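You operate a simulated robot arm through the tools that you are given. There is no shell and no other tool.

You are at the controls of a simulated robot arm. One attempt, no reset.

Task
Wash the brush with the green handle in the glass jar, dab it dry and put it back.
Fine: the brush rack and the jar of water on the finishing bench; all paint out; dab it on the folded blue towel by the jar; back in the same slot; lid back on the jar. The other brushes in the rack stay.

The check looks at the end state, three seconds after you hand in, the way a careful person would. Anything else that was tipped, shoved, dropped, spilled or broken makes it a failure. Lids that push on must go on centred and level and be pressed home; caps that screw on are set level and turned clockwise until they are tight. Flat cloth is picked up by pressing the open fingertips on it (5 to 10 N) and closing them slowly along it; thin cloth reads only 2 to 8 mm in the jaws.

Robot
A 6-joint arm with a two-finger parallel gripper, fixed in place. Base frame: the origin is at the foot of the arm, x ahead of it, y to its left, z up; the work surface is at about z = 880. Readings come in mm, degrees, newtons and seconds.
With the tool pointing down near the work surface it reaches from about 240 to 640 mm from the base axis. Its first joint turns from -66.0 to 66.0 degrees. Payload 2.7 kg.
Tool frame: the origin (TCP) lies between the finger pads and is the grasp point; the fingertips stand 23 mm ahead of it; z points along the fingers, y is the line along which they close. The gripper opens to 94 mm. The fingers are 38 mm wide and 10 mm thick; the gripper's body (54 by 96 mm) begins 39 mm behind the TCP.
Orientation is that of the tool frame in the base frame, as a unit quaternion [w, x, y, z]. With the fingers straight down and closing along the base's y, the tool's x points along the base's -x, its y along +y and its z along -z.

Tools
- The arm moves only by the tool send_rows. Its argument "rows" is text: rows parted by semicolons, each of 7 numbers parted by spaces: the gripper command, from -1 (fully open) to 1 (shut), values between in proportion, then the shift along the base's x, y, z in mm, then the turn, a rotation vector about the base's x, y, z in degrees. In form: hand x y z ax ay az; .... A call has 1 to 20 rows; each row is the pose to reach, as a shift and turn from the pose commanded when the call began. Rows are played at 5 a second. More than 50 mm and 8.6 degrees between two rows, or a gripper value outside its range, and nothing of the call is played. A pose out of reach is approached as far as the arm can. The call stops where the force on the tool passes 40 N (or 10 N more than at its start, if that is more) or the arm is blocked; 0.2 s more then pass. The fingers move at their own pace (about 45 mm/s each) and stop on an object; they squeeze with about 31 N. The grip force told is the motor's: it shows also when the fingers shut on nothing. Time passes only in rows, and 0.2 s behind the last, so rows that repeat a pose let the fingers close. The reply holds the time, the measured pose of the TCP, the force on the tool along the base axes, the opening and the grip force, in the units named above and with some noise, with the torque about the TCP (base axes, N m) and any sound that the robot's microphone picked up.
- Cameras (640 x 400 px; columns grow to the right, rows downward): "scene" is fixed at [61.1, -415.3, 1420.4]; the picture's right is [0.89, -0.45, 0.00], its down [-0.18, -0.36, -0.92] and it looks along [0.41, 0.82, -0.40] (base axes); focal length 364 px, centre (320, 200). "wrist" rides on the gripper at [87, 16, -74] in the tool frame; the picture's right is [-0.18, 0.98, 0.00], its down [-0.58, -0.11, -0.81] and it looks along [-0.79, -0.15, 0.59] (tool axes); focal length 243 px, centre (320, 200). There is no depth. A picture from a camera that has moved, and an enlarged one, comes with that camera's place and axes in the base frame and with its lens.
- camera(camera): a new picture of that camera. The clock stands still meanwhile.
- inspect(camera, box): a new picture of the part [left, top, right, bottom] of that camera's present view, enlarged. The clock stands still meanwhile.
- hand_in(): hands the job in; it is judged then, once.

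Places have to be worked out from the pictures, the camera data and where the tool is seen. Open the gripper and draw the arm clear of the work before you hand the job in, unless the task says otherwise.

The tools are called after "Request:" by a JSON object that holds its "method" and its "body". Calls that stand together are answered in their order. send_rows: Moves the arm, as the interface text tells. Its arguments: {"type":"object","properties":{"rows":{"type":"string"}},"required":["rows"]} The other tools are called the same way: camera (camera) takes a picture; inspect (camera, box) takes an enlarged picture of a part of a camera's view; hand_in () hands the job in.

At the start:

```text
time_s: 0.0
eef_pos: [220.5, 191.8, 1324.9]
tool_rot: [0.0, 0.001, 1.0, 0.002]
contact_force: [-0.7, -0.4, -0.7]
torque: [-0.01, 0.03, -0.03]
finger_gap: 94.0
finger_force: 0.2
```

scene: 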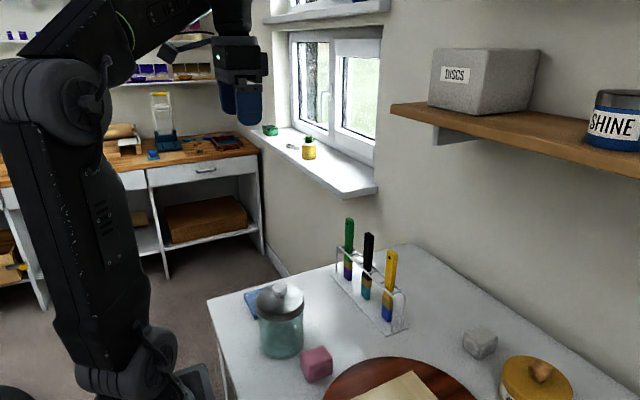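
wrist: 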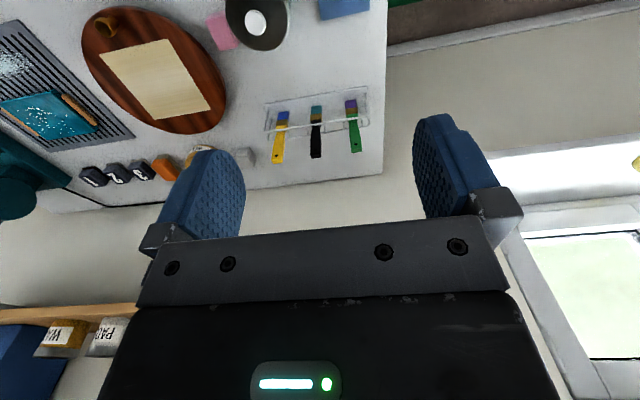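

I'll start by looking closer at the rack, the jar and the towel in both views before moving.

Request:
{"method": "inspect", "body": {"camera": "scene", "box": [200, 200, 440, 400]}}

Request:
{"method": "inspect", "body": {"camera": "wrist", "box": [180, 0, 420, 180]}}

Request:
{"method": "inspect", "body": {"camera": "scene", "box": [320, 205, 420, 345]}}

```text
2.00 times, centred on (320, 300) of scene
camera zoom: at [61.1, -415.3, 1420.4], right [0.89, -0.45, 0.0], down [-0.18, -0.36, -0.92], along [0.41, 0.82, -0.4], focal length 727 px, centre (320, 0)
```

zoom: 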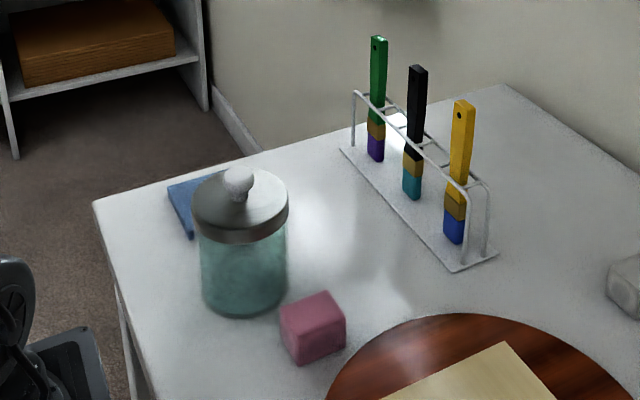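

```text
2.22 times, centred on (300, 90) of wrist
camera zoom: at [133.5, 209.7, 1398.6], right [0.19, 0.98, 0.0], down [0.58, -0.11, 0.81], along [0.79, -0.15, -0.59], focal length 539 px, centre (364, 444)
```

zoom: 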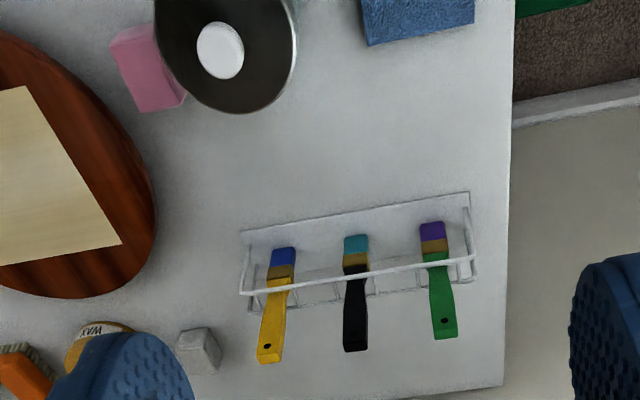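

```text
2.86 times, centred on (370, 275) of scene
camera zoom: at [61.1, -415.3, 1420.4], right [0.89, -0.45, 0.0], down [-0.18, -0.36, -0.92], along [0.41, 0.82, -0.4], focal length 1039 px, centre (177, -14)
```

zoom: 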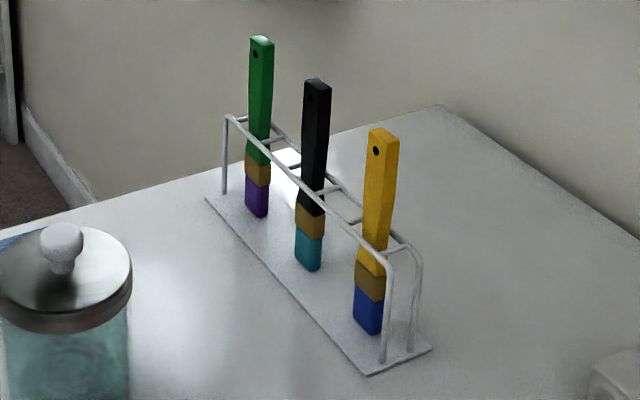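

The jar seems to stand near (236, 101) with its lid top at about z 985. The towel is near (248, 225), and the green brush near (453, 217) with its top at about z 1050. I zoom in on the lid and jar to see how the lid sits.

Request:
{"method": "inspect", "body": {"camera": "scene", "box": [240, 270, 340, 370]}}

Request:
{"method": "inspect", "body": {"camera": "wrist", "box": [180, 0, 300, 75]}}

Request:
{"method": "inspect", "body": {"camera": "wrist", "box": [255, 80, 385, 170]}}

```text
4.00 times, centred on (290, 320) of scene
camera zoom: at [61.1, -415.3, 1420.4], right [0.89, -0.45, 0.0], down [-0.18, -0.36, -0.92], along [0.41, 0.82, -0.4], focal length 1454 px, centre (440, -280)
```

zoom: 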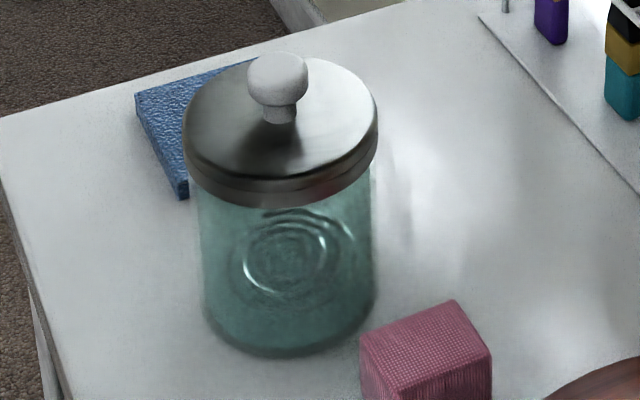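

```text
5.33 times, centred on (240, 38) of wrist
camera zoom: at [133.5, 209.7, 1398.6], right [0.19, 0.98, 0.0], down [0.58, -0.11, 0.81], along [0.79, -0.15, -0.59], focal length 1294 px, centre (747, 1067)
```

zoom: 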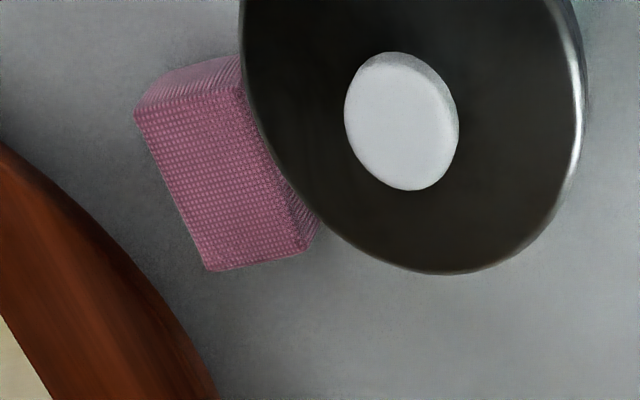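

```text
4.44 times, centred on (320, 125) of wrist
camera zoom: at [133.5, 209.7, 1398.6], right [0.19, 0.98, 0.0], down [0.58, -0.11, 0.81], along [0.79, -0.15, -0.59], focal length 1078 px, centre (320, 533)
```

zoom: 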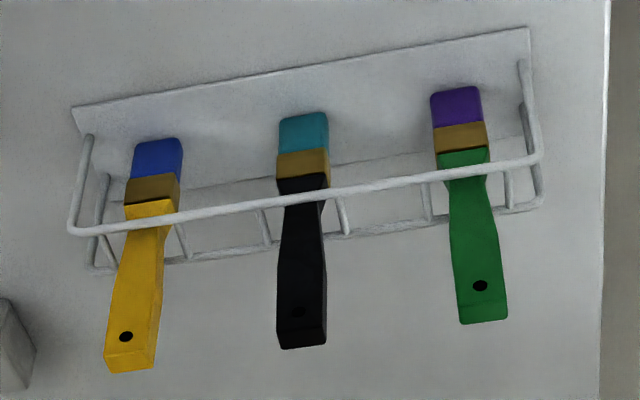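

The lid is a metal skirted one with a ball knob, about z 990–1017, on a jar centred near (236, 100). I bring the open gripper above the knob at a safe height to check alignment.

Request:
{"method": "send_rows", "body": {"rows": "-1 4 -23 -45 0 0 0; -1 8 -46 -85 0 0 0; -1 12 -70 -125 0 0 0; -1 15.5 -91.8 -165 0 0 0; -1 15.5 -91.8 -195 0 0 0; -1 15.5 -91.8 -205 0 0 0; -1 15.5 -91.8 -205 0 0 0"}}

Request:
{"method": "camera", "body": {"camera": "wrist"}}

Request:
{"method": "camera", "body": {"camera": "scene"}}

```text
refused: row 1 steps farther than a row can; nothing moved
```

```text
taken
camera wrist: at [133.5, 209.7, 1398.6], right [0.19, 0.98, 0.0], down [0.58, -0.11, 0.81], along [0.79, -0.15, -0.59], focal length 243 px, centre (320, 200)
```

wrist: 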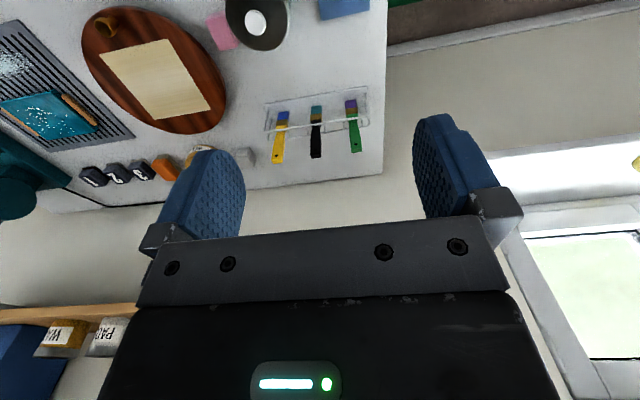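

```text
taken
```

scene: 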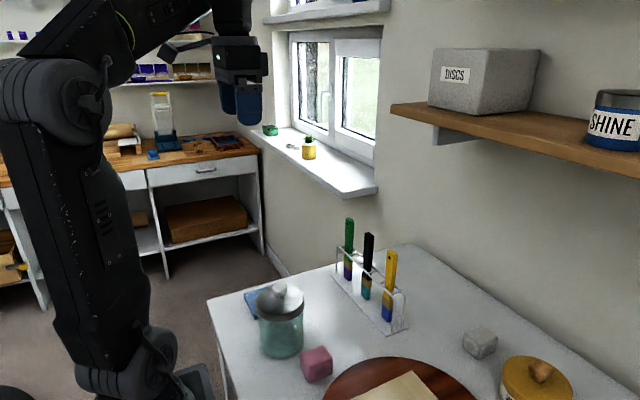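

The first row was over 50 mm, so nothing moved. I resend the approach with smaller steps of about 40 mm.

Request:
{"method": "send_rows", "body": {"rows": "-1 3 -16 -34 0 0 0; -1 6 -32 -68 0 0 0; -1 9 -48 -102 0 0 0; -1 12 -64 -136 0 0 0; -1 14 -80 -170 0 0 0; -1 15.5 -91.8 -200 0 0 0; -1 15.5 -91.8 -205 0 0 0; -1 15.5 -91.8 -205 0 0 0"}}

Request:
{"method": "camera", "body": {"camera": "wrist"}}

Request:
{"method": "camera", "body": {"camera": "scene"}}

```text
time_s: 1.8
eef_pos: [235.4, 102.0, 1118.8]
tool_rot: [0.0, 0.001, 1.0, 0.001]
contact_force: [-0.4, 0.2, -0.3]
torque: [0.01, 0.04, 0.01]
finger_gap: 94.0
finger_force: 0.1
```

```text
taken
camera wrist: at [149.1, 118.6, 1192.7], right [0.19, 0.98, 0.0], down [0.58, -0.11, 0.81], along [0.79, -0.15, -0.59], focal length 243 px, centre (320, 200)
```

wrist: 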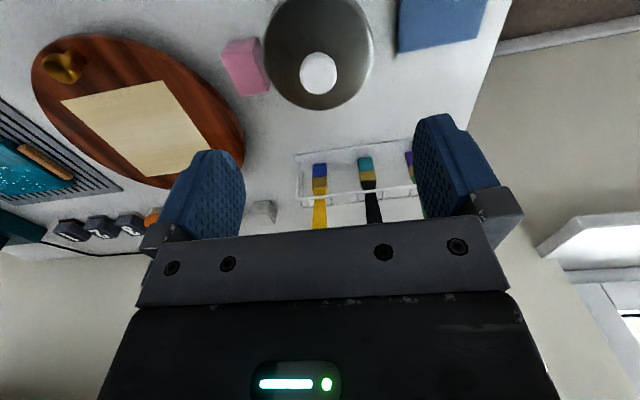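

```text
taken
```

scene: 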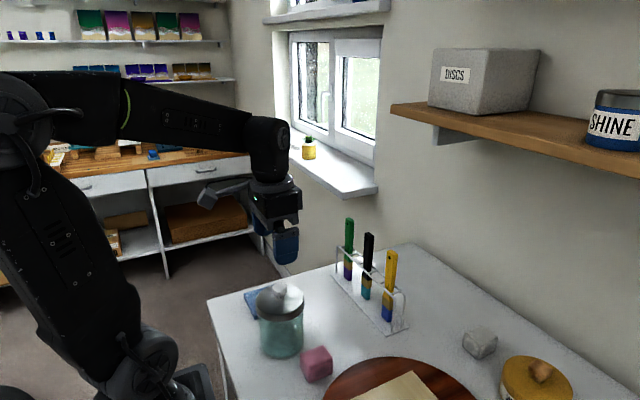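

The tool is about 100 mm above the knob. I zoom in on the lid from here to place the knob exactly.

Request:
{"method": "inspect", "body": {"camera": "wrist", "box": [250, 0, 390, 120]}}

Request:
{"method": "inspect", "body": {"camera": "scene", "box": [230, 200, 330, 300]}}

```text
3.33 times, centred on (320, 60) of wrist
camera zoom: at [149.1, 118.6, 1192.7], right [0.19, 0.98, 0.0], down [0.58, -0.11, 0.81], along [0.79, -0.15, -0.59], focal length 809 px, centre (320, 667)
```

zoom: 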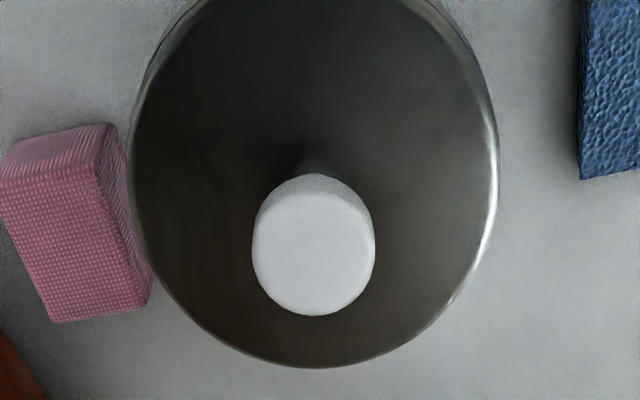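

```text
4.00 times, centred on (280, 250) of scene
camera zoom: at [61.1, -415.3, 1420.4], right [0.89, -0.45, 0.0], down [-0.18, -0.36, -0.92], along [0.41, 0.82, -0.4], focal length 1454 px, centre (480, 0)
```

zoom: 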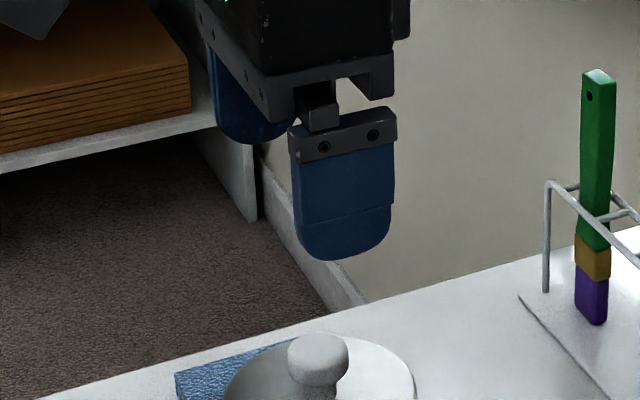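

The knob centre sits about 1.5 mm right of the tool axis in −y, and about 3 mm further out in x. I correct by (+3, −2) and go down to just above the knob.

Request:
{"method": "send_rows", "body": {"rows": "-1 3 -2 -25 0 0 0; -1 3 -2 -50 0 0 0; -1 3 -2 -68 0 0 0; -1 3 -2 -71 0 0 0; -1 3 -2 -71 0 0 0"}}

Request:
{"method": "inspect", "body": {"camera": "wrist", "box": [170, 0, 490, 200]}}

Request:
{"method": "inspect", "body": {"camera": "scene", "box": [230, 220, 330, 320]}}

```text
time_s: 3.0
eef_pos: [240.4, 99.2, 1048.7]
tool_rot: [0.0, 0.001, 1.0, 0.001]
contact_force: [-0.3, -0.9, -0.4]
torque: [-0.01, 0.02, 0.03]
finger_gap: 94.0
finger_force: 0.1
```

```text
2.00 times, centred on (330, 100) of wrist
camera zoom: at [152.9, 115.7, 1122.4], right [0.19, 0.98, 0.0], down [0.58, -0.11, 0.81], along [0.79, -0.15, -0.59], focal length 485 px, centre (300, 400)
```

zoom: 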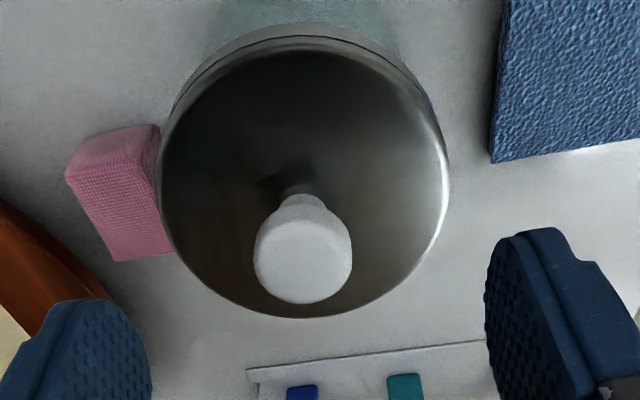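

```text
4.00 times, centred on (280, 270) of scene
camera zoom: at [61.1, -415.3, 1420.4], right [0.89, -0.45, 0.0], down [-0.18, -0.36, -0.92], along [0.41, 0.82, -0.4], focal length 1454 px, centre (480, -80)
```

zoom: 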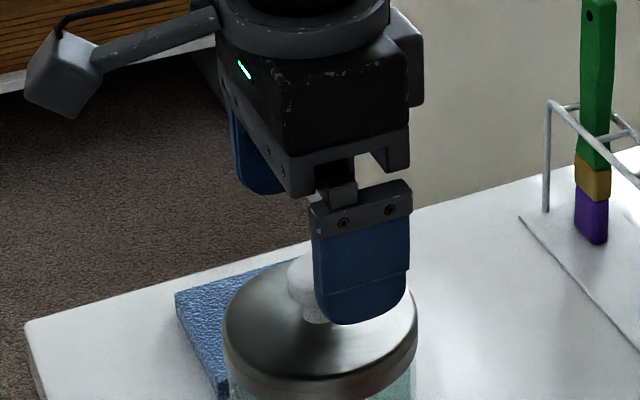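

The knob is now within 1 mm of the tool axis. I lower until the fingertips are a few mm above the lid top, then close gently on the knob.

Request:
{"method": "send_rows", "body": {"rows": "-1 -1.5 0.7 -10 0 0 0; -1 -1.5 0.7 -20 0 0 0; -1 -1.5 0.7 -28 0 0 0; -1 -1.5 0.7 -34.5 0 0 0; -1 -1.5 0.7 -34.5 0 0 0"}}

Request:
{"method": "inspect", "body": {"camera": "scene", "box": [230, 240, 330, 340]}}

Request:
{"method": "inspect", "body": {"camera": "wrist", "box": [170, 40, 490, 240]}}

```text
time_s: 4.2
eef_pos: [237.1, 100.3, 1012.7]
tool_rot: [0.0, 0.001, 1.0, 0.001]
contact_force: [1.3, 0.1, -0.7]
torque: [0.0, 0.02, -0.01]
finger_gap: 94.0
finger_force: 0.0
```

```text
4.00 times, centred on (280, 290) of scene
camera zoom: at [61.1, -415.3, 1420.4], right [0.89, -0.45, 0.0], down [-0.18, -0.36, -0.92], along [0.41, 0.82, -0.4], focal length 1454 px, centre (480, -160)
```

zoom: 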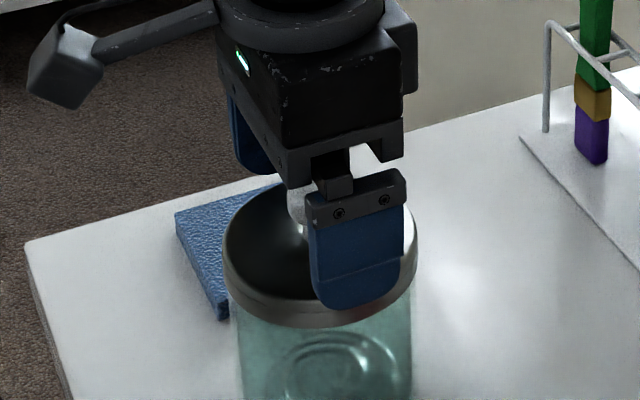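

```text
2.00 times, centred on (330, 140) of wrist
camera zoom: at [150.3, 117.5, 1087.8], right [0.19, 0.98, 0.0], down [0.58, -0.11, 0.81], along [0.79, -0.15, -0.59], focal length 485 px, centre (300, 320)
```

zoom: 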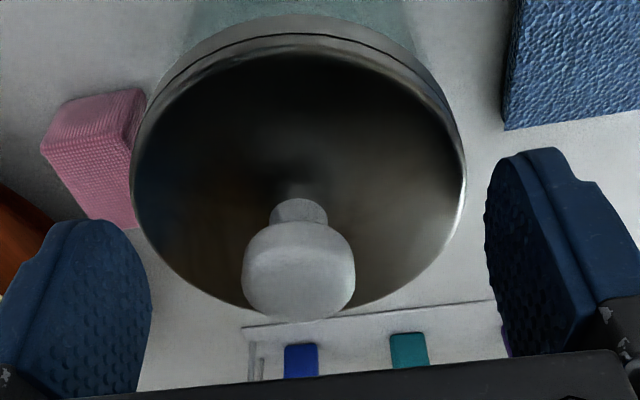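

The knob is centred between the fingers (columns 242–356 around 300). I close on it and hold the pose.

Request:
{"method": "send_rows", "body": {"rows": "0 0 0 0 0 0 0; 0.3 0 0 0 0 0 0; 0.3 0 0 0 0 0 0; 0.4 0 0 0 0 0 0; 0.5 0 0 0 0 0 0; 1 0 0 0 0 0 0; 1 0 0 0 0 0 0; 1 0 0 0 0 0 0"}}

Request:
{"method": "inspect", "body": {"camera": "wrist", "box": [170, 40, 490, 240]}}

```text
time_s: 6.0
eef_pos: [237.1, 100.7, 1013.7]
tool_rot: [0.0, 0.001, 1.0, 0.001]
contact_force: [0.5, -0.2, 0.7]
torque: [-0.03, 0.05, -0.04]
finger_gap: 26.1
finger_force: 30.8
heard: snap
```

```text
2.00 times, centred on (330, 140) of wrist
camera zoom: at [150.3, 117.5, 1087.9], right [0.19, 0.98, 0.0], down [0.58, -0.11, 0.81], along [0.79, -0.15, -0.59], focal length 485 px, centre (300, 320)
```

zoom: 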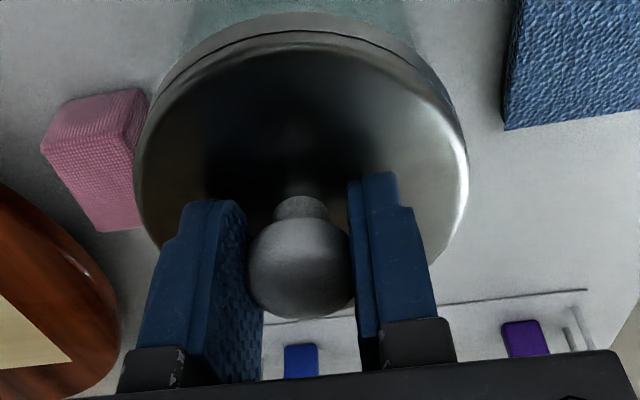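

The grip is firm with a gap of 26.1 mm at 31 N, and a "snap" was heard. I lift in small steps and watch the force to learn whether the lid is loose, push-on or screwed.

Request:
{"method": "send_rows", "body": {"rows": "1 0 0 0.5 0 0 0; 1 0 0 1 0 0 0; 1 0 0 1.5 0 0 0; 1 0 0 2 0 0 0; 1 0 0 2 0 0 0"}}

Request:
{"method": "inspect", "body": {"camera": "scene", "box": [230, 260, 330, 360]}}

```text
time_s: 7.2
eef_pos: [238.6, 100.3, 1016.1]
tool_rot: [-0.001, 0.0, 1.0, 0.001]
contact_force: [0.3, -0.3, -0.2]
torque: [0.01, 0.03, -0.04]
finger_gap: 25.9
finger_force: 31.0
```

```text
4.00 times, centred on (280, 310) of scene
camera zoom: at [61.1, -415.3, 1420.4], right [0.89, -0.45, 0.0], down [-0.18, -0.36, -0.92], along [0.41, 0.82, -0.4], focal length 1454 px, centre (480, -240)
```

zoom: 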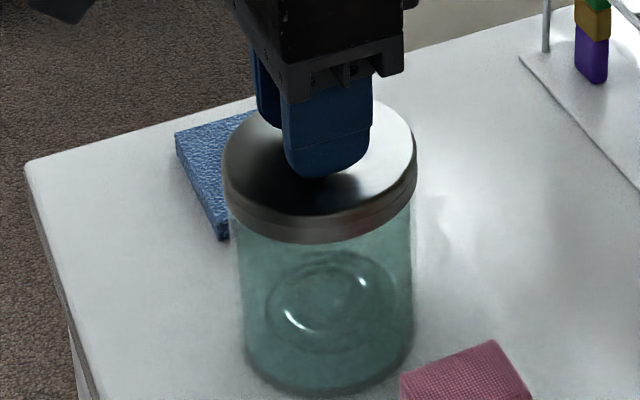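

There is no load yet and the jar base hasn't moved. I lift another 6 mm and compare.

Request:
{"method": "send_rows", "body": {"rows": "1 0 0 1 0 0 0; 1 0 0 2 0 0 0; 1 0 0 3 0 0 0; 1 0 0 4 0 0 0; 1 0 0 5 0 0 0; 1 0 0 6 0 0 0; 1 0 0 6 0 0 0"}}

Request:
{"method": "inspect", "body": {"camera": "scene", "box": [230, 260, 330, 360]}}

```text
time_s: 8.8
eef_pos: [237.9, 100.6, 1021.8]
tool_rot: [0.0, 0.001, 1.0, 0.001]
contact_force: [0.9, -0.1, -0.9]
torque: [0.03, 0.04, -0.05]
finger_gap: 26.2
finger_force: 30.6
```

```text
4.00 times, centred on (280, 310) of scene
camera zoom: at [61.1, -415.3, 1420.4], right [0.89, -0.45, 0.0], down [-0.18, -0.36, -0.92], along [0.41, 0.82, -0.4], focal length 1454 px, centre (480, -240)
```

zoom: 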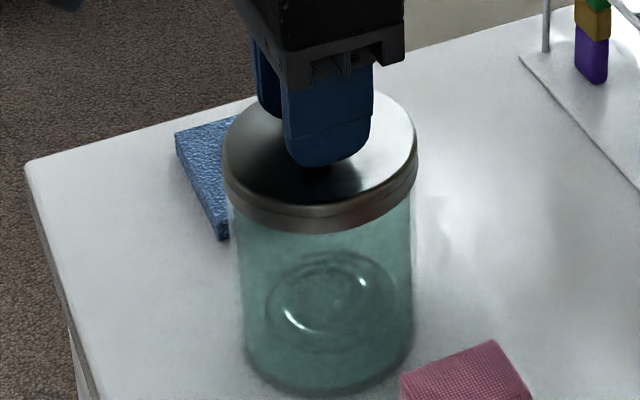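

The lid comes off straight while the jar stays put, so it is a lift-off or push-on lid. I raise it clear, carry it to the free spot near (352, 115) and stop above the table.

Request:
{"method": "send_rows", "body": {"rows": "1 0 0 10 0 0 0; 1 0 0 22 0 0 0; 1 0 0 36 0 0 0; 1 0 0 50 0 0 0; 1 0 0 64 0 0 0; 1 20 3 64 0 0 0; 1 45 6 64 0 0 0; 1 70 9 64 0 0 0; 1 95 12 64 0 0 0; 1 114 15 62 0 0 0; 1 114 15 40 0 0 0; 1 114 15 15 0 0 0; 1 114 15 -15 0 0 0; 1 114 15 -45 0 0 0; 1 114 15 -70 0 0 0; 1 114 15 -80 0 0 0; 1 114 15 -80 0 0 0"}}

Request:
{"method": "camera", "body": {"camera": "scene"}}

Request:
{"method": "inspect", "body": {"camera": "scene", "box": [250, 230, 390, 370]}}

Request:
{"method": "camera", "body": {"camera": "wrist"}}

```text
time_s: 12.4
eef_pos: [352.9, 115.2, 941.1]
tool_rot: [0.0, 0.001, 1.0, 0.002]
contact_force: [0.4, 0.0, -0.3]
torque: [-0.03, 0.01, 0.04]
finger_gap: 26.2
finger_force: 30.7
```

```text
taken
```

scene: 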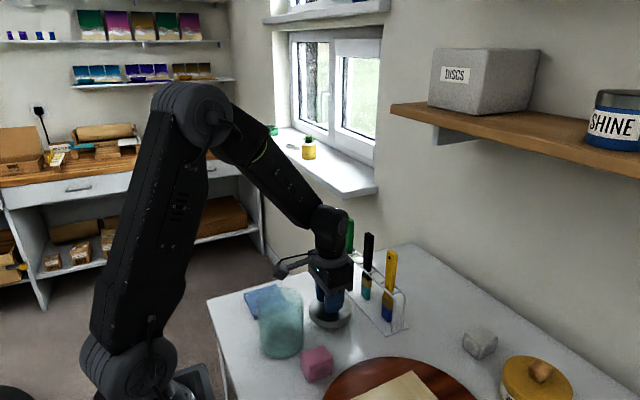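

```text
2.86 times, centred on (320, 300) of scene
camera zoom: at [61.1, -415.3, 1420.4], right [0.89, -0.45, 0.0], down [-0.18, -0.36, -0.92], along [0.41, 0.82, -0.4], focal length 1039 px, centre (320, -86)
```

zoom: 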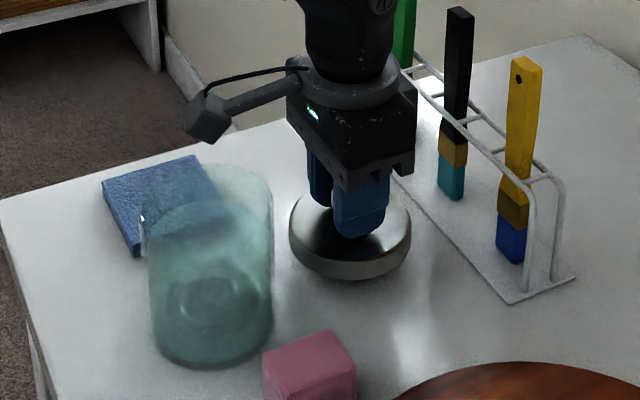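

```text
taken
camera wrist: at [264.9, 131.4, 1015.1], right [0.19, 0.98, 0.0], down [0.58, -0.11, 0.81], along [0.79, -0.15, -0.59], focal length 243 px, centre (320, 200)
```

wrist: 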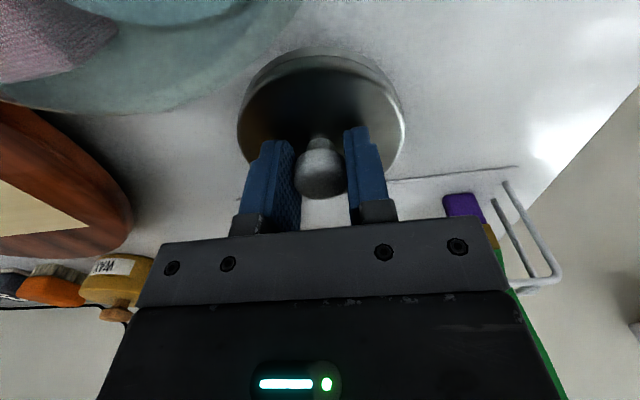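

The lid hangs level, with its lower edge around z 898. I lower it towards the table slowly, watching for the contact force.

Request:
{"method": "send_rows", "body": {"rows": "1 0 0 -4 0 0 0; 1 0 0 -8 0 0 0; 1 0 0 -11 0 0 0; 1 0 0 -13 0 0 0; 1 0 0 -13 0 0 0"}}

Request:
{"method": "inspect", "body": {"camera": "scene", "box": [280, 260, 380, 360]}}

```text
time_s: 13.6
eef_pos: [352.9, 116.4, 930.3]
tool_rot: [0.0, 0.0, 1.0, 0.001]
contact_force: [-0.1, -0.3, -0.5]
torque: [0.0, 0.03, 0.02]
finger_gap: 26.1
finger_force: 31.1
```

```text
4.00 times, centred on (330, 310) of scene
camera zoom: at [61.1, -415.3, 1420.4], right [0.89, -0.45, 0.0], down [-0.18, -0.36, -0.92], along [0.41, 0.82, -0.4], focal length 1454 px, centre (280, -240)
```

zoom: 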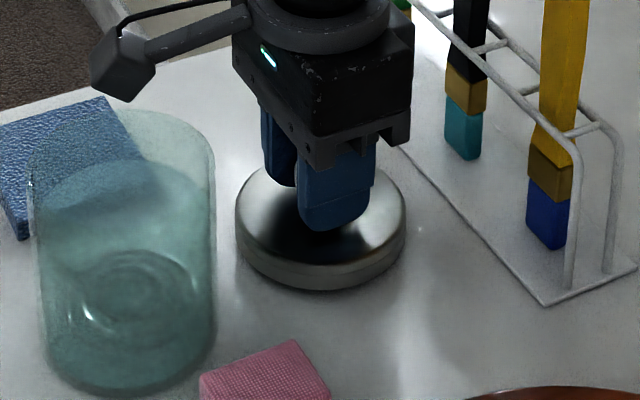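

I keep going down in 1 mm steps and check the force.

Request:
{"method": "send_rows", "body": {"rows": "1 0 0 -1 0 0 0; 1 0 0 -2 0 0 0; 1 0 0 -3 0 0 0; 1 0 0 -3 0 0 0"}}

```text
time_s: 14.6
eef_pos: [351.5, 113.7, 926.3]
tool_rot: [0.0, 0.001, 1.0, 0.0]
contact_force: [-0.7, -0.6, -0.3]
torque: [0.01, 0.0, -0.02]
finger_gap: 26.5
finger_force: 31.4
```

No contact yet, so I go down another 2 mm in half-millimetre steps.

Request:
{"method": "send_rows", "body": {"rows": "1 0 0 -0.5 0 0 0; 1 0 0 -1 0 0 0; 1 0 0 -1.5 0 0 0; 1 0 0 -2 0 0 0; 1 0 0 -2 0 0 0"}}

Request:
{"method": "inspect", "body": {"camera": "scene", "box": [280, 260, 380, 360]}}

```text
time_s: 15.8
eef_pos: [351.6, 115.2, 924.8]
tool_rot: [-0.001, 0.001, 1.0, 0.001]
contact_force: [-0.5, -0.2, -0.4]
torque: [0.01, 0.0, 0.01]
finger_gap: 26.2
finger_force: 31.3
```

```text
4.00 times, centred on (330, 310) of scene
camera zoom: at [61.1, -415.3, 1420.4], right [0.89, -0.45, 0.0], down [-0.18, -0.36, -0.92], along [0.41, 0.82, -0.4], focal length 1454 px, centre (280, -240)
```

zoom: 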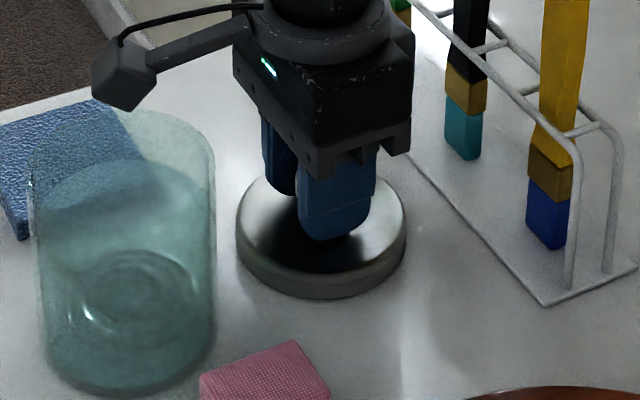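

The lid edge looks about 1 mm or less from the table. I go down another 2 mm in half steps, watching the force.

Request:
{"method": "send_rows", "body": {"rows": "1 0 0 -0.5 0 0 0; 1 0 0 -1 0 0 0; 1 0 0 -1 0 0 0"}}

Request:
{"method": "send_rows", "body": {"rows": "1 0 0 -0.5 0 0 0; 1 0 0 -1 0 0 0; 1 0 0 -1 0 0 0"}}

```text
time_s: 16.6
eef_pos: [352.2, 116.2, 922.8]
tool_rot: [0.0, 0.001, 1.0, 0.001]
contact_force: [-0.2, 0.7, -0.1]
torque: [0.03, -0.02, -0.01]
finger_gap: 26.1
finger_force: 30.8
```

```text
time_s: 17.4
eef_pos: [352.2, 114.5, 922.1]
tool_rot: [0.0, 0.001, 1.0, 0.001]
contact_force: [0.0, -0.7, -0.4]
torque: [0.01, -0.02, -0.01]
finger_gap: 26.3
finger_force: 30.7
```

Still no contact at about z 922.4, so I continue in small steps.

Request:
{"method": "send_rows", "body": {"rows": "1 0 0 -0.5 0 0 0; 1 0 0 -1 0 0 0; 1 0 0 -1.5 0 0 0; 1 0 0 -1.5 0 0 0"}}

Request:
{"method": "inspect", "body": {"camera": "scene", "box": [300, 280, 360, 340]}}

Request:
{"method": "inspect", "body": {"camera": "wrist", "box": [200, 0, 440, 220]}}

```text
time_s: 18.4
eef_pos: [351.7, 115.3, 919.6]
tool_rot: [-0.001, 0.001, 1.0, 0.001]
contact_force: [-0.6, 0.3, -0.8]
torque: [0.0, 0.02, 0.05]
finger_gap: 26.2
finger_force: 31.1
```

```text
6.67 times, centred on (330, 310) of scene
camera zoom: at [61.1, -415.3, 1420.4], right [0.89, -0.45, 0.0], down [-0.18, -0.36, -0.92], along [0.41, 0.82, -0.4], focal length 2424 px, centre (253, -533)
```

zoom: 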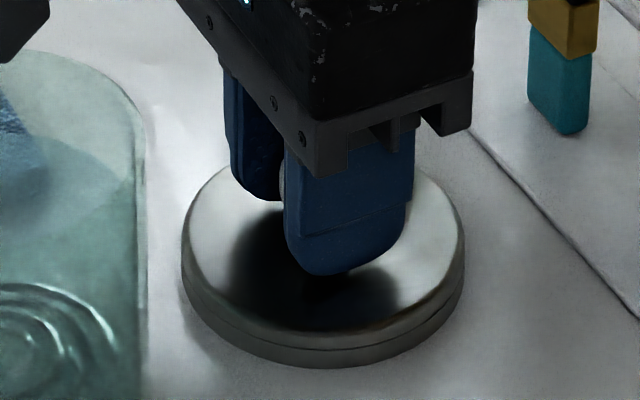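

```text
1.82 times, centred on (320, 110) of wrist
camera zoom: at [265.1, 131.4, 994.5], right [0.19, 0.98, 0.0], down [0.58, -0.11, 0.81], along [0.79, -0.15, -0.59], focal length 441 px, centre (320, 364)
```

zoom: 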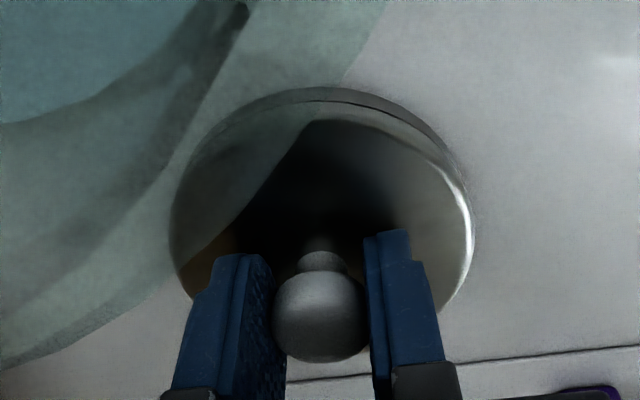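

Still no contact, but the wrist camera housing at (265, 131, 994) is right above the jar's rim at z ≈ 981, which is too close. I lift away and will set the lid down further left, near (352, 182), where nothing is under the camera.

Request:
{"method": "send_rows", "body": {"rows": "1 0 0 10 0 0 0; 1 0 0 25 0 0 0; 1 0 0 35 0 0 0; 1 0 16 35 0 0 0; 1 0 33 35 0 0 0; 1 0 50 35 0 0 0; 1 0 67 33 0 0 0; 1 0 67 20 0 0 0; 1 0 67 8 0 0 0; 1 0 67 2 0 0 0; 1 0 67 1 0 0 0; 1 0 67 1 0 0 0"}}

Request:
{"method": "camera", "body": {"camera": "scene"}}

Request:
{"method": "inspect", "body": {"camera": "scene", "box": [240, 240, 360, 360]}}

```text
time_s: 21.0
eef_pos: [353.1, 183.0, 921.4]
tool_rot: [0.0, 0.002, 1.0, 0.002]
contact_force: [-0.6, -0.4, -0.4]
torque: [-0.01, 0.03, 0.01]
finger_gap: 26.1
finger_force: 30.9
```

```text
taken
```

scene: 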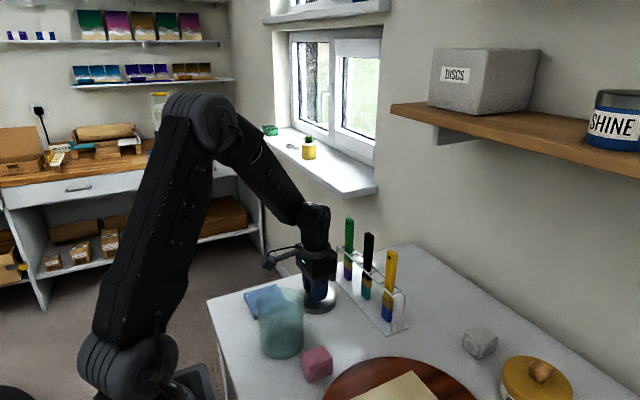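

```text
3.33 times, centred on (300, 300) of scene
camera zoom: at [61.1, -415.3, 1420.4], right [0.89, -0.45, 0.0], down [-0.18, -0.36, -0.92], along [0.41, 0.82, -0.4], focal length 1212 px, centre (387, -133)
```

zoom: 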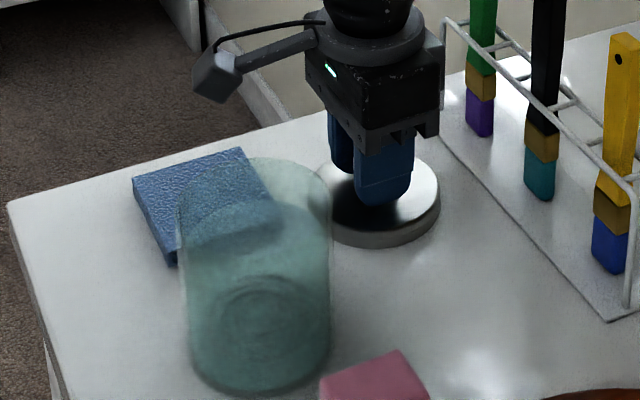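

The lid is now over a clear part of the table and nothing is near the camera housing. I lower it slowly to contact.

Request:
{"method": "send_rows", "body": {"rows": "1 0 0 -0.5 0 0 0; 1 0 0 -1 0 0 0; 1 0 0 -1.5 0 0 0; 1 0 0 -2 0 0 0; 1 0 0 -2 0 0 0"}}

Request:
{"method": "inspect", "body": {"camera": "scene", "box": [290, 260, 350, 320]}}

```text
time_s: 22.2
eef_pos: [352.0, 181.9, 920.8]
tool_rot: [0.0, 0.001, 1.0, 0.002]
contact_force: [-0.8, -0.3, -1.7]
torque: [-0.01, 0.03, 0.01]
finger_gap: 26.6
finger_force: 30.9
```

```text
6.67 times, centred on (320, 290) of scene
camera zoom: at [61.1, -415.3, 1420.4], right [0.89, -0.45, 0.0], down [-0.18, -0.36, -0.92], along [0.41, 0.82, -0.4], focal length 2424 px, centre (320, -400)
```

zoom: 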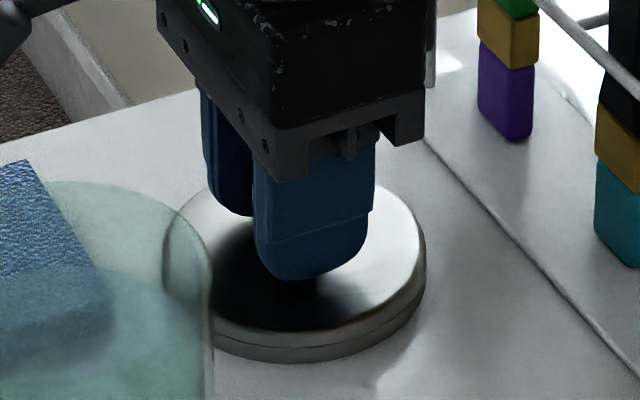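

The force reads −1.7 N, which may be noise or first contact. I take another 1 mm.

Request:
{"method": "send_rows", "body": {"rows": "1 0 0 -0.5 0 0 0; 1 0 0 -1 0 0 0; 1 0 0 -1 0 0 0"}}

Request:
{"method": "send_rows", "body": {"rows": "1 0 0 -0.4 0 0 0; 1 0 0 -0.8 0 0 0; 1 0 0 -0.8 0 0 0"}}

```text
time_s: 23.0
eef_pos: [351.3, 182.3, 919.2]
tool_rot: [0.0, 0.001, 1.0, 0.0]
contact_force: [-0.4, -0.7, -0.3]
torque: [0.02, 0.0, -0.01]
finger_gap: 26.1
finger_force: 31.2
```

```text
time_s: 23.8
eef_pos: [351.2, 182.3, 918.0]
tool_rot: [0.0, 0.001, 1.0, 0.001]
contact_force: [0.7, 0.0, -1.3]
torque: [-0.01, -0.01, -0.04]
finger_gap: 26.0
finger_force: 31.3
```

Still free at 918. I continue in small steps.

Request:
{"method": "send_rows", "body": {"rows": "1 0 0 -0.5 0 0 0; 1 0 0 -1 0 0 0; 1 0 0 -1.5 0 0 0; 1 0 0 -1.5 0 0 0"}}

Request:
{"method": "inspect", "body": {"camera": "scene", "box": [290, 260, 350, 320]}}

Request:
{"method": "inspect", "body": {"camera": "wrist", "box": [200, 0, 440, 220]}}

```text
time_s: 24.8
eef_pos: [351.8, 181.7, 915.4]
tool_rot: [0.0, 0.001, 1.0, 0.001]
contact_force: [-0.3, -0.4, -1.2]
torque: [-0.01, -0.01, -0.01]
finger_gap: 26.3
finger_force: 31.3
```

```text
6.67 times, centred on (320, 290) of scene
camera zoom: at [61.1, -415.3, 1420.4], right [0.89, -0.45, 0.0], down [-0.18, -0.36, -0.92], along [0.41, 0.82, -0.4], focal length 2424 px, centre (320, -400)
```

zoom: 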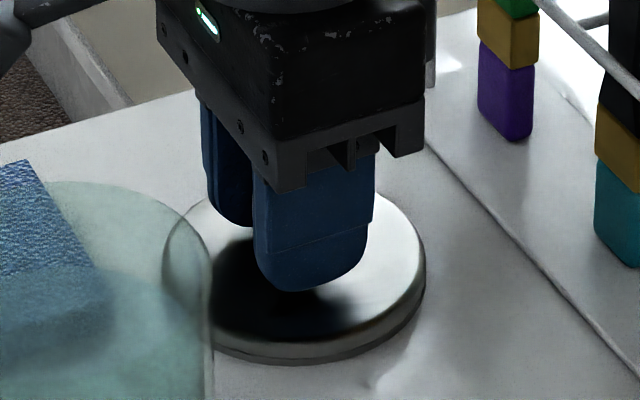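

```text
1.82 times, centred on (320, 110) of wrist
camera zoom: at [264.2, 198.5, 990.2], right [0.19, 0.98, 0.0], down [0.58, -0.11, 0.81], along [0.79, -0.15, -0.59], focal length 441 px, centre (320, 364)
```

zoom: 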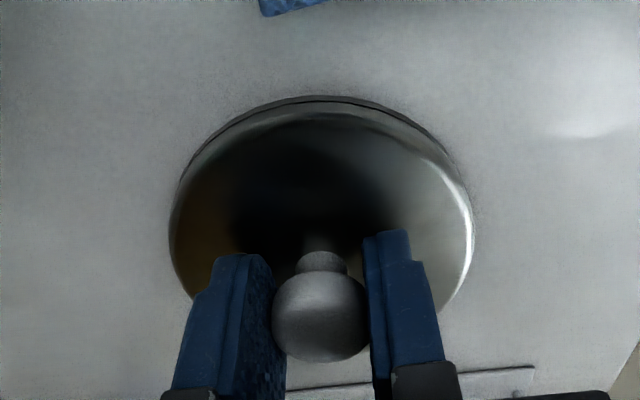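

The fingertips went down about 3 mm but the lid's lower edge barely moved in the picture. I look closer at the lid edge before moving any more.

Request:
{"method": "inspect", "body": {"camera": "scene", "box": [305, 285, 345, 310]}}

Request:
{"method": "inspect", "body": {"camera": "wrist", "box": [260, 40, 400, 130]}}

```text
16.00 times, centred on (325, 298) of scene
camera zoom: at [61.1, -415.3, 1420.4], right [0.89, -0.45, 0.0], down [-0.18, -0.36, -0.92], along [0.41, 0.82, -0.4], focal length 5818 px, centre (240, -1360)
```

zoom: 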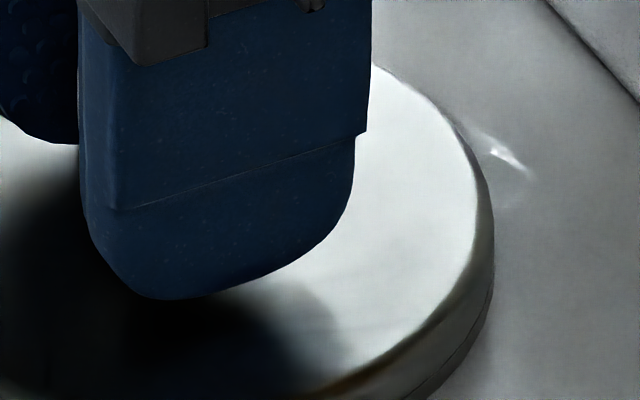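

```text
4.44 times, centred on (330, 85) of wrist
camera zoom: at [264.2, 198.5, 990.2], right [0.19, 0.98, 0.0], down [0.58, -0.11, 0.81], along [0.79, -0.15, -0.59], focal length 1078 px, centre (276, 711)
```

zoom: 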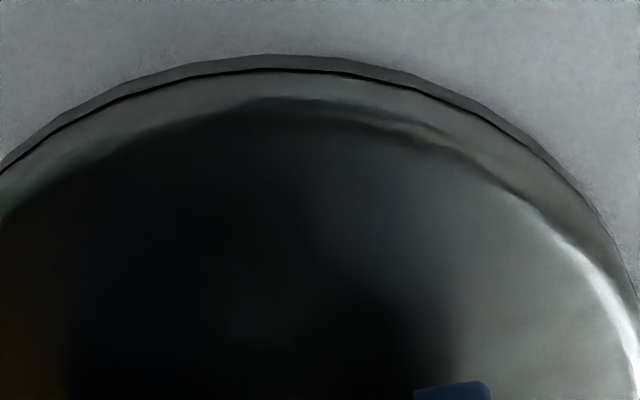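

The visible band below the lid's seam is shrinking from about 8 mm to 3 mm, as if the skirt sinks into the table top without any force. I go a little further, in half-mm steps, to find where the lid is really supported.

Request:
{"method": "send_rows", "body": {"rows": "1 0 0 -0.5 0 0 0; 1 0 0 -1 0 0 0; 1 0 0 -1.5 0 0 0; 1 0 0 -1.5 0 0 0"}}

Request:
{"method": "inspect", "body": {"camera": "wrist", "box": [260, 40, 400, 130]}}

```text
time_s: 25.8
eef_pos: [351.9, 182.8, 915.6]
tool_rot: [-0.001, 0.001, 1.0, 0.002]
contact_force: [0.5, 0.0, 0.7]
torque: [0.01, 0.03, -0.02]
finger_gap: 26.2
finger_force: 31.0
```

```text
4.44 times, centred on (330, 85) of wrist
camera zoom: at [264.3, 198.7, 989.0], right [0.19, 0.98, 0.0], down [0.58, -0.11, 0.81], along [0.79, -0.15, -0.59], focal length 1078 px, centre (276, 711)
```

zoom: 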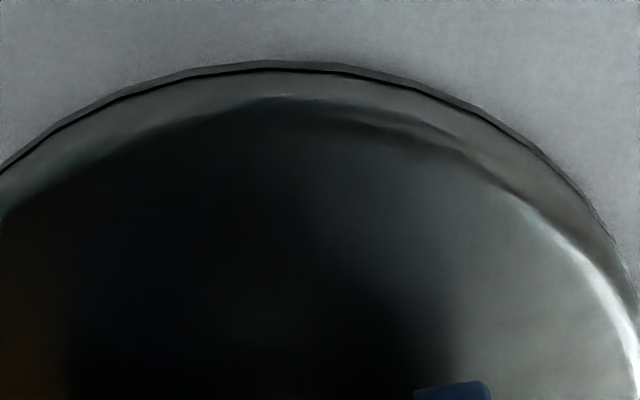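

The force moved from about −1 to +0.7 N, so support may be starting. I take one more millimetre.

Request:
{"method": "send_rows", "body": {"rows": "1 0 0 -0.5 0 0 0; 1 0 0 -1 0 0 0; 1 0 0 -1 0 0 0"}}

Request:
{"method": "send_rows", "body": {"rows": "1 0 0 0 0 0 0; 1 0 0 0 0 0 0"}}

Request:
{"method": "inspect", "body": {"camera": "wrist", "box": [260, 40, 400, 130]}}

```text
time_s: 26.6
eef_pos: [351.8, 181.6, 912.8]
tool_rot: [0.0, 0.0, 1.0, 0.001]
contact_force: [-1.2, 1.2, 3.5]
torque: [0.04, 0.08, -0.01]
finger_gap: 26.0
finger_force: 30.4
```

```text
time_s: 27.2
eef_pos: [350.8, 180.9, 912.9]
tool_rot: [0.0, 0.001, 1.0, 0.001]
contact_force: [-0.6, 2.1, 4.3]
torque: [0.03, 0.02, 0.0]
finger_gap: 26.2
finger_force: 30.8
```

```text
4.44 times, centred on (330, 85) of wrist
camera zoom: at [264.3, 198.6, 987.9], right [0.19, 0.98, 0.0], down [0.58, -0.11, 0.81], along [0.79, -0.15, -0.59], focal length 1078 px, centre (276, 711)
```

zoom: 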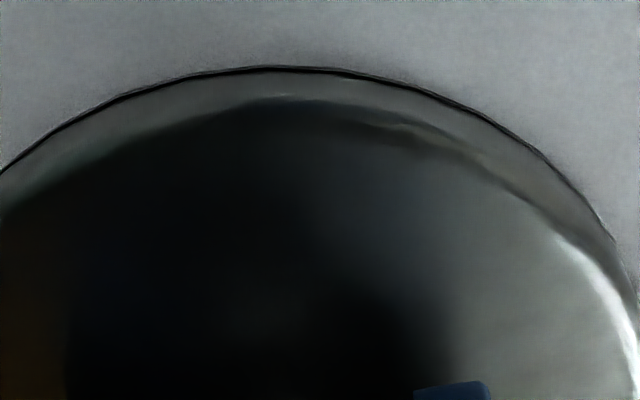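

The support force is now +4 N, so the lid rests on the table. I open the fingers and then rise straight up.

Request:
{"method": "send_rows", "body": {"rows": "0.3 0 0 0 0 0 0; 0 0 0 0 0 0 0; -0.5 0 0 0 0 0 0; -0.6 0 0 0 0 0 0; -0.6 0 0 0 0 0 0; -0.6 0 0 10 0 0 0; -0.6 0 0 25 0 0 0; -0.6 0 0 45 0 0 0; -0.6 0 0 70 0 0 0; -0.6 0 0 100 0 0 0; -0.6 0 0 100 0 0 0"}}

Request:
{"method": "camera", "body": {"camera": "wrist"}}

Request:
{"method": "inspect", "body": {"camera": "scene", "box": [240, 220, 400, 360]}}

```text
time_s: 29.6
eef_pos: [352.4, 181.9, 1013.9]
tool_rot: [0.0, 0.001, 1.0, 0.001]
contact_force: [-0.8, 0.7, 0.2]
torque: [0.02, 0.0, 0.01]
finger_gap: 75.5
finger_force: 0.0
```

```text
taken
camera wrist: at [264.9, 197.5, 1088.1], right [0.19, 0.98, 0.0], down [0.58, -0.11, 0.81], along [0.79, -0.15, -0.59], focal length 243 px, centre (320, 200)
```

wrist: 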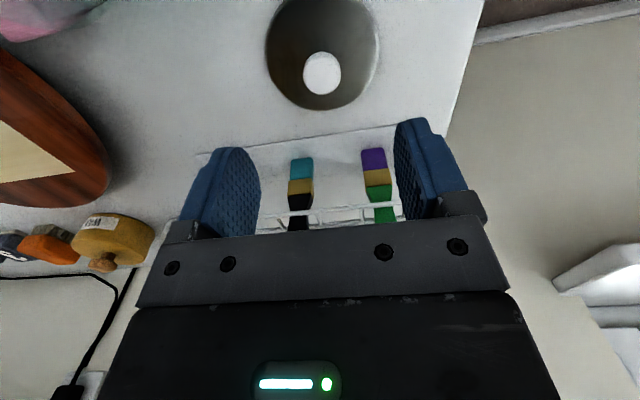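

```text
2.86 times, centred on (320, 290) of scene
camera zoom: at [61.1, -415.3, 1420.4], right [0.89, -0.45, 0.0], down [-0.18, -0.36, -0.92], along [0.41, 0.82, -0.4], focal length 1039 px, centre (320, -57)
```

zoom: 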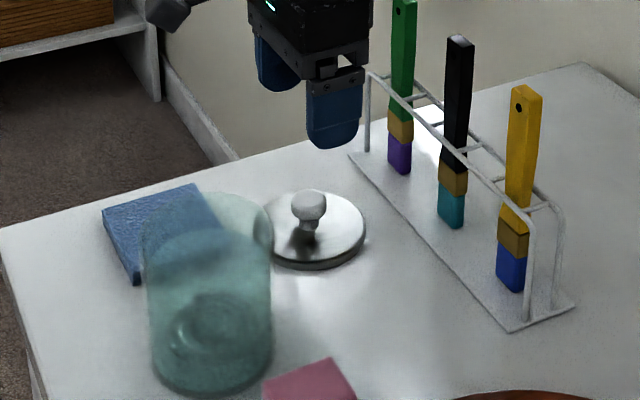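

The lid rests flat on the table, clear of everything. Next I rise above brush-top height and move over the rack to line up with the green handle.

Request:
{"method": "send_rows", "body": {"rows": "-0.6 0 0 30 0 0 0; -0.6 0 0 60 0 0 0; -0.6 0 0 96 0 0 0; -0.6 15 9 110 0 0 0; -0.6 35 20 110 0 0 0; -0.6 55 31 110 0 0 0; -0.6 65 37 110 0 0 0; -0.6 65 37 110 0 0 0"}}

Request:
{"method": "camera", "body": {"camera": "wrist"}}

Request:
{"method": "inspect", "body": {"camera": "wrist", "box": [240, 0, 400, 160]}}

Request:
{"method": "inspect", "body": {"camera": "scene", "box": [300, 180, 420, 300]}}

```text
time_s: 31.4
eef_pos: [417.7, 218.7, 1123.9]
tool_rot: [0.0, 0.001, 1.0, 0.001]
contact_force: [0.3, -0.2, -0.5]
torque: [0.02, 0.0, 0.01]
finger_gap: 75.1
finger_force: 0.0
```

```text
taken
camera wrist: at [329.8, 234.6, 1197.6], right [0.19, 0.98, 0.0], down [0.58, -0.11, 0.81], along [0.79, -0.15, -0.59], focal length 243 px, centre (320, 200)
```

wrist: 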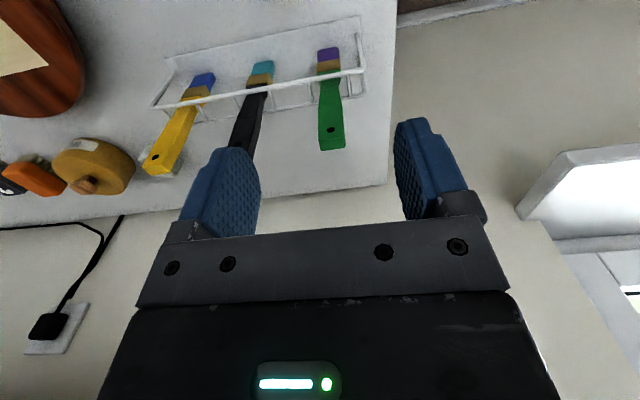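

```text
2.50 times, centred on (320, 80) of wrist
camera zoom: at [329.8, 234.6, 1197.6], right [0.19, 0.98, 0.0], down [0.58, -0.11, 0.81], along [0.79, -0.15, -0.59], focal length 606 px, centre (320, 500)
```

zoom: 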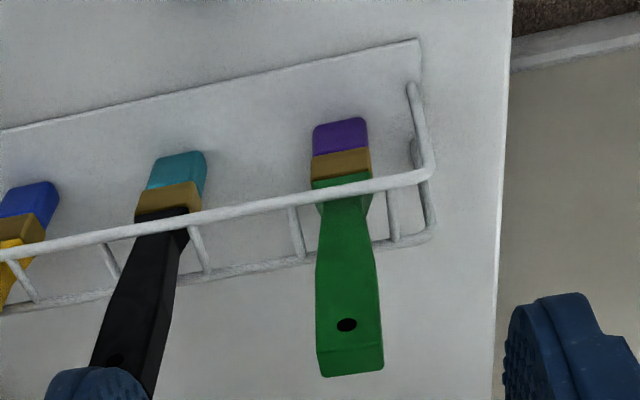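

```text
3.33 times, centred on (360, 240) of scene
camera zoom: at [61.1, -415.3, 1420.4], right [0.89, -0.45, 0.0], down [-0.18, -0.36, -0.92], along [0.41, 0.82, -0.4], focal length 1212 px, centre (187, 67)
```

zoom: 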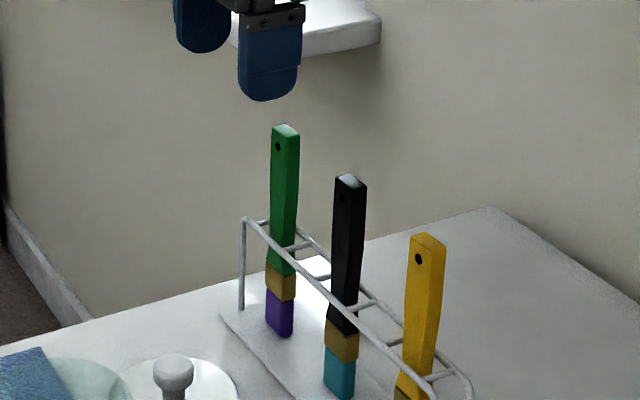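

The handle top is about 19.5 mm wide in y and 10 mm thick in x, centred near (457, 220). I move over it at the same height to check alignment, with the fingers narrowed to about 50 mm.

Request:
{"method": "send_rows", "body": {"rows": "-0.2 14 0.4 0 0 0 0; -0.06 28 0.9 0 0 0 0; -0.06 40 1.3 -10 0 0 0; -0.06 40 1.3 -28 0 0 0; -0.06 40 1.3 -28 0 0 0"}}

Request:
{"method": "camera", "body": {"camera": "wrist"}}

Request:
{"method": "inspect", "body": {"camera": "wrist", "box": [230, 80, 410, 220]}}

Request:
{"method": "inspect", "body": {"camera": "scene", "box": [300, 180, 420, 300]}}

```text
time_s: 32.6
eef_pos: [457.1, 221.7, 1095.8]
tool_rot: [0.0, 0.001, 1.0, 0.001]
contact_force: [-0.6, -0.3, -0.5]
torque: [0.02, 0.03, 0.0]
finger_gap: 49.8
finger_force: 0.1
```

```text
taken
camera wrist: at [369.0, 238.5, 1170.2], right [0.19, 0.98, 0.0], down [0.58, -0.11, 0.81], along [0.79, -0.15, -0.59], focal length 243 px, centre (320, 200)
```

wrist: 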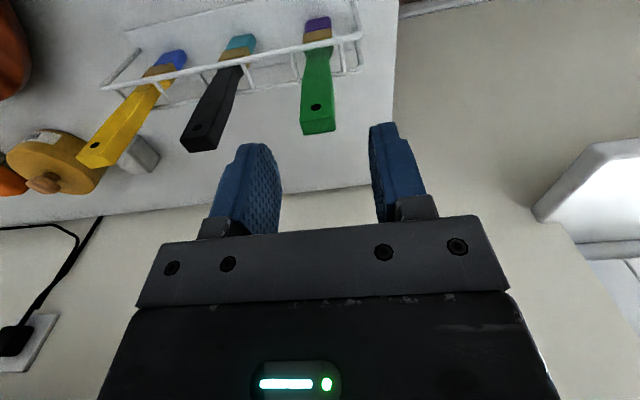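

```text
2.86 times, centred on (320, 150) of wrist
camera zoom: at [369.0, 238.5, 1170.2], right [0.19, 0.98, 0.0], down [0.58, -0.11, 0.81], along [0.79, -0.15, -0.59], focal length 693 px, centre (320, 343)
```

zoom: 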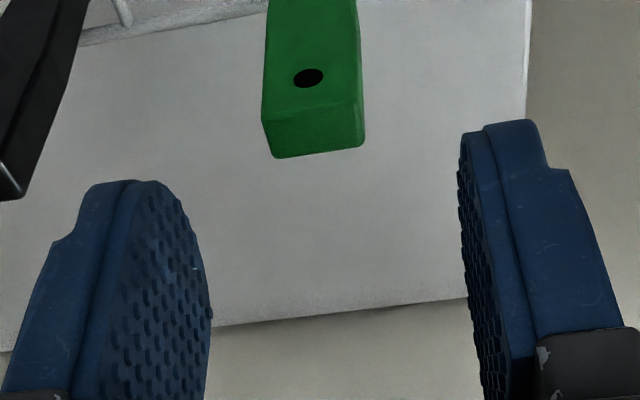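

```text
3.33 times, centred on (360, 240) of scene
camera zoom: at [61.1, -415.3, 1420.4], right [0.89, -0.45, 0.0], down [-0.18, -0.36, -0.92], along [0.41, 0.82, -0.4], focal length 1212 px, centre (187, 67)
```

zoom: 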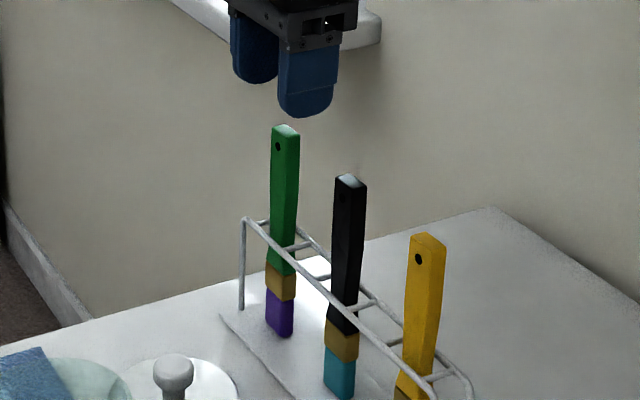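

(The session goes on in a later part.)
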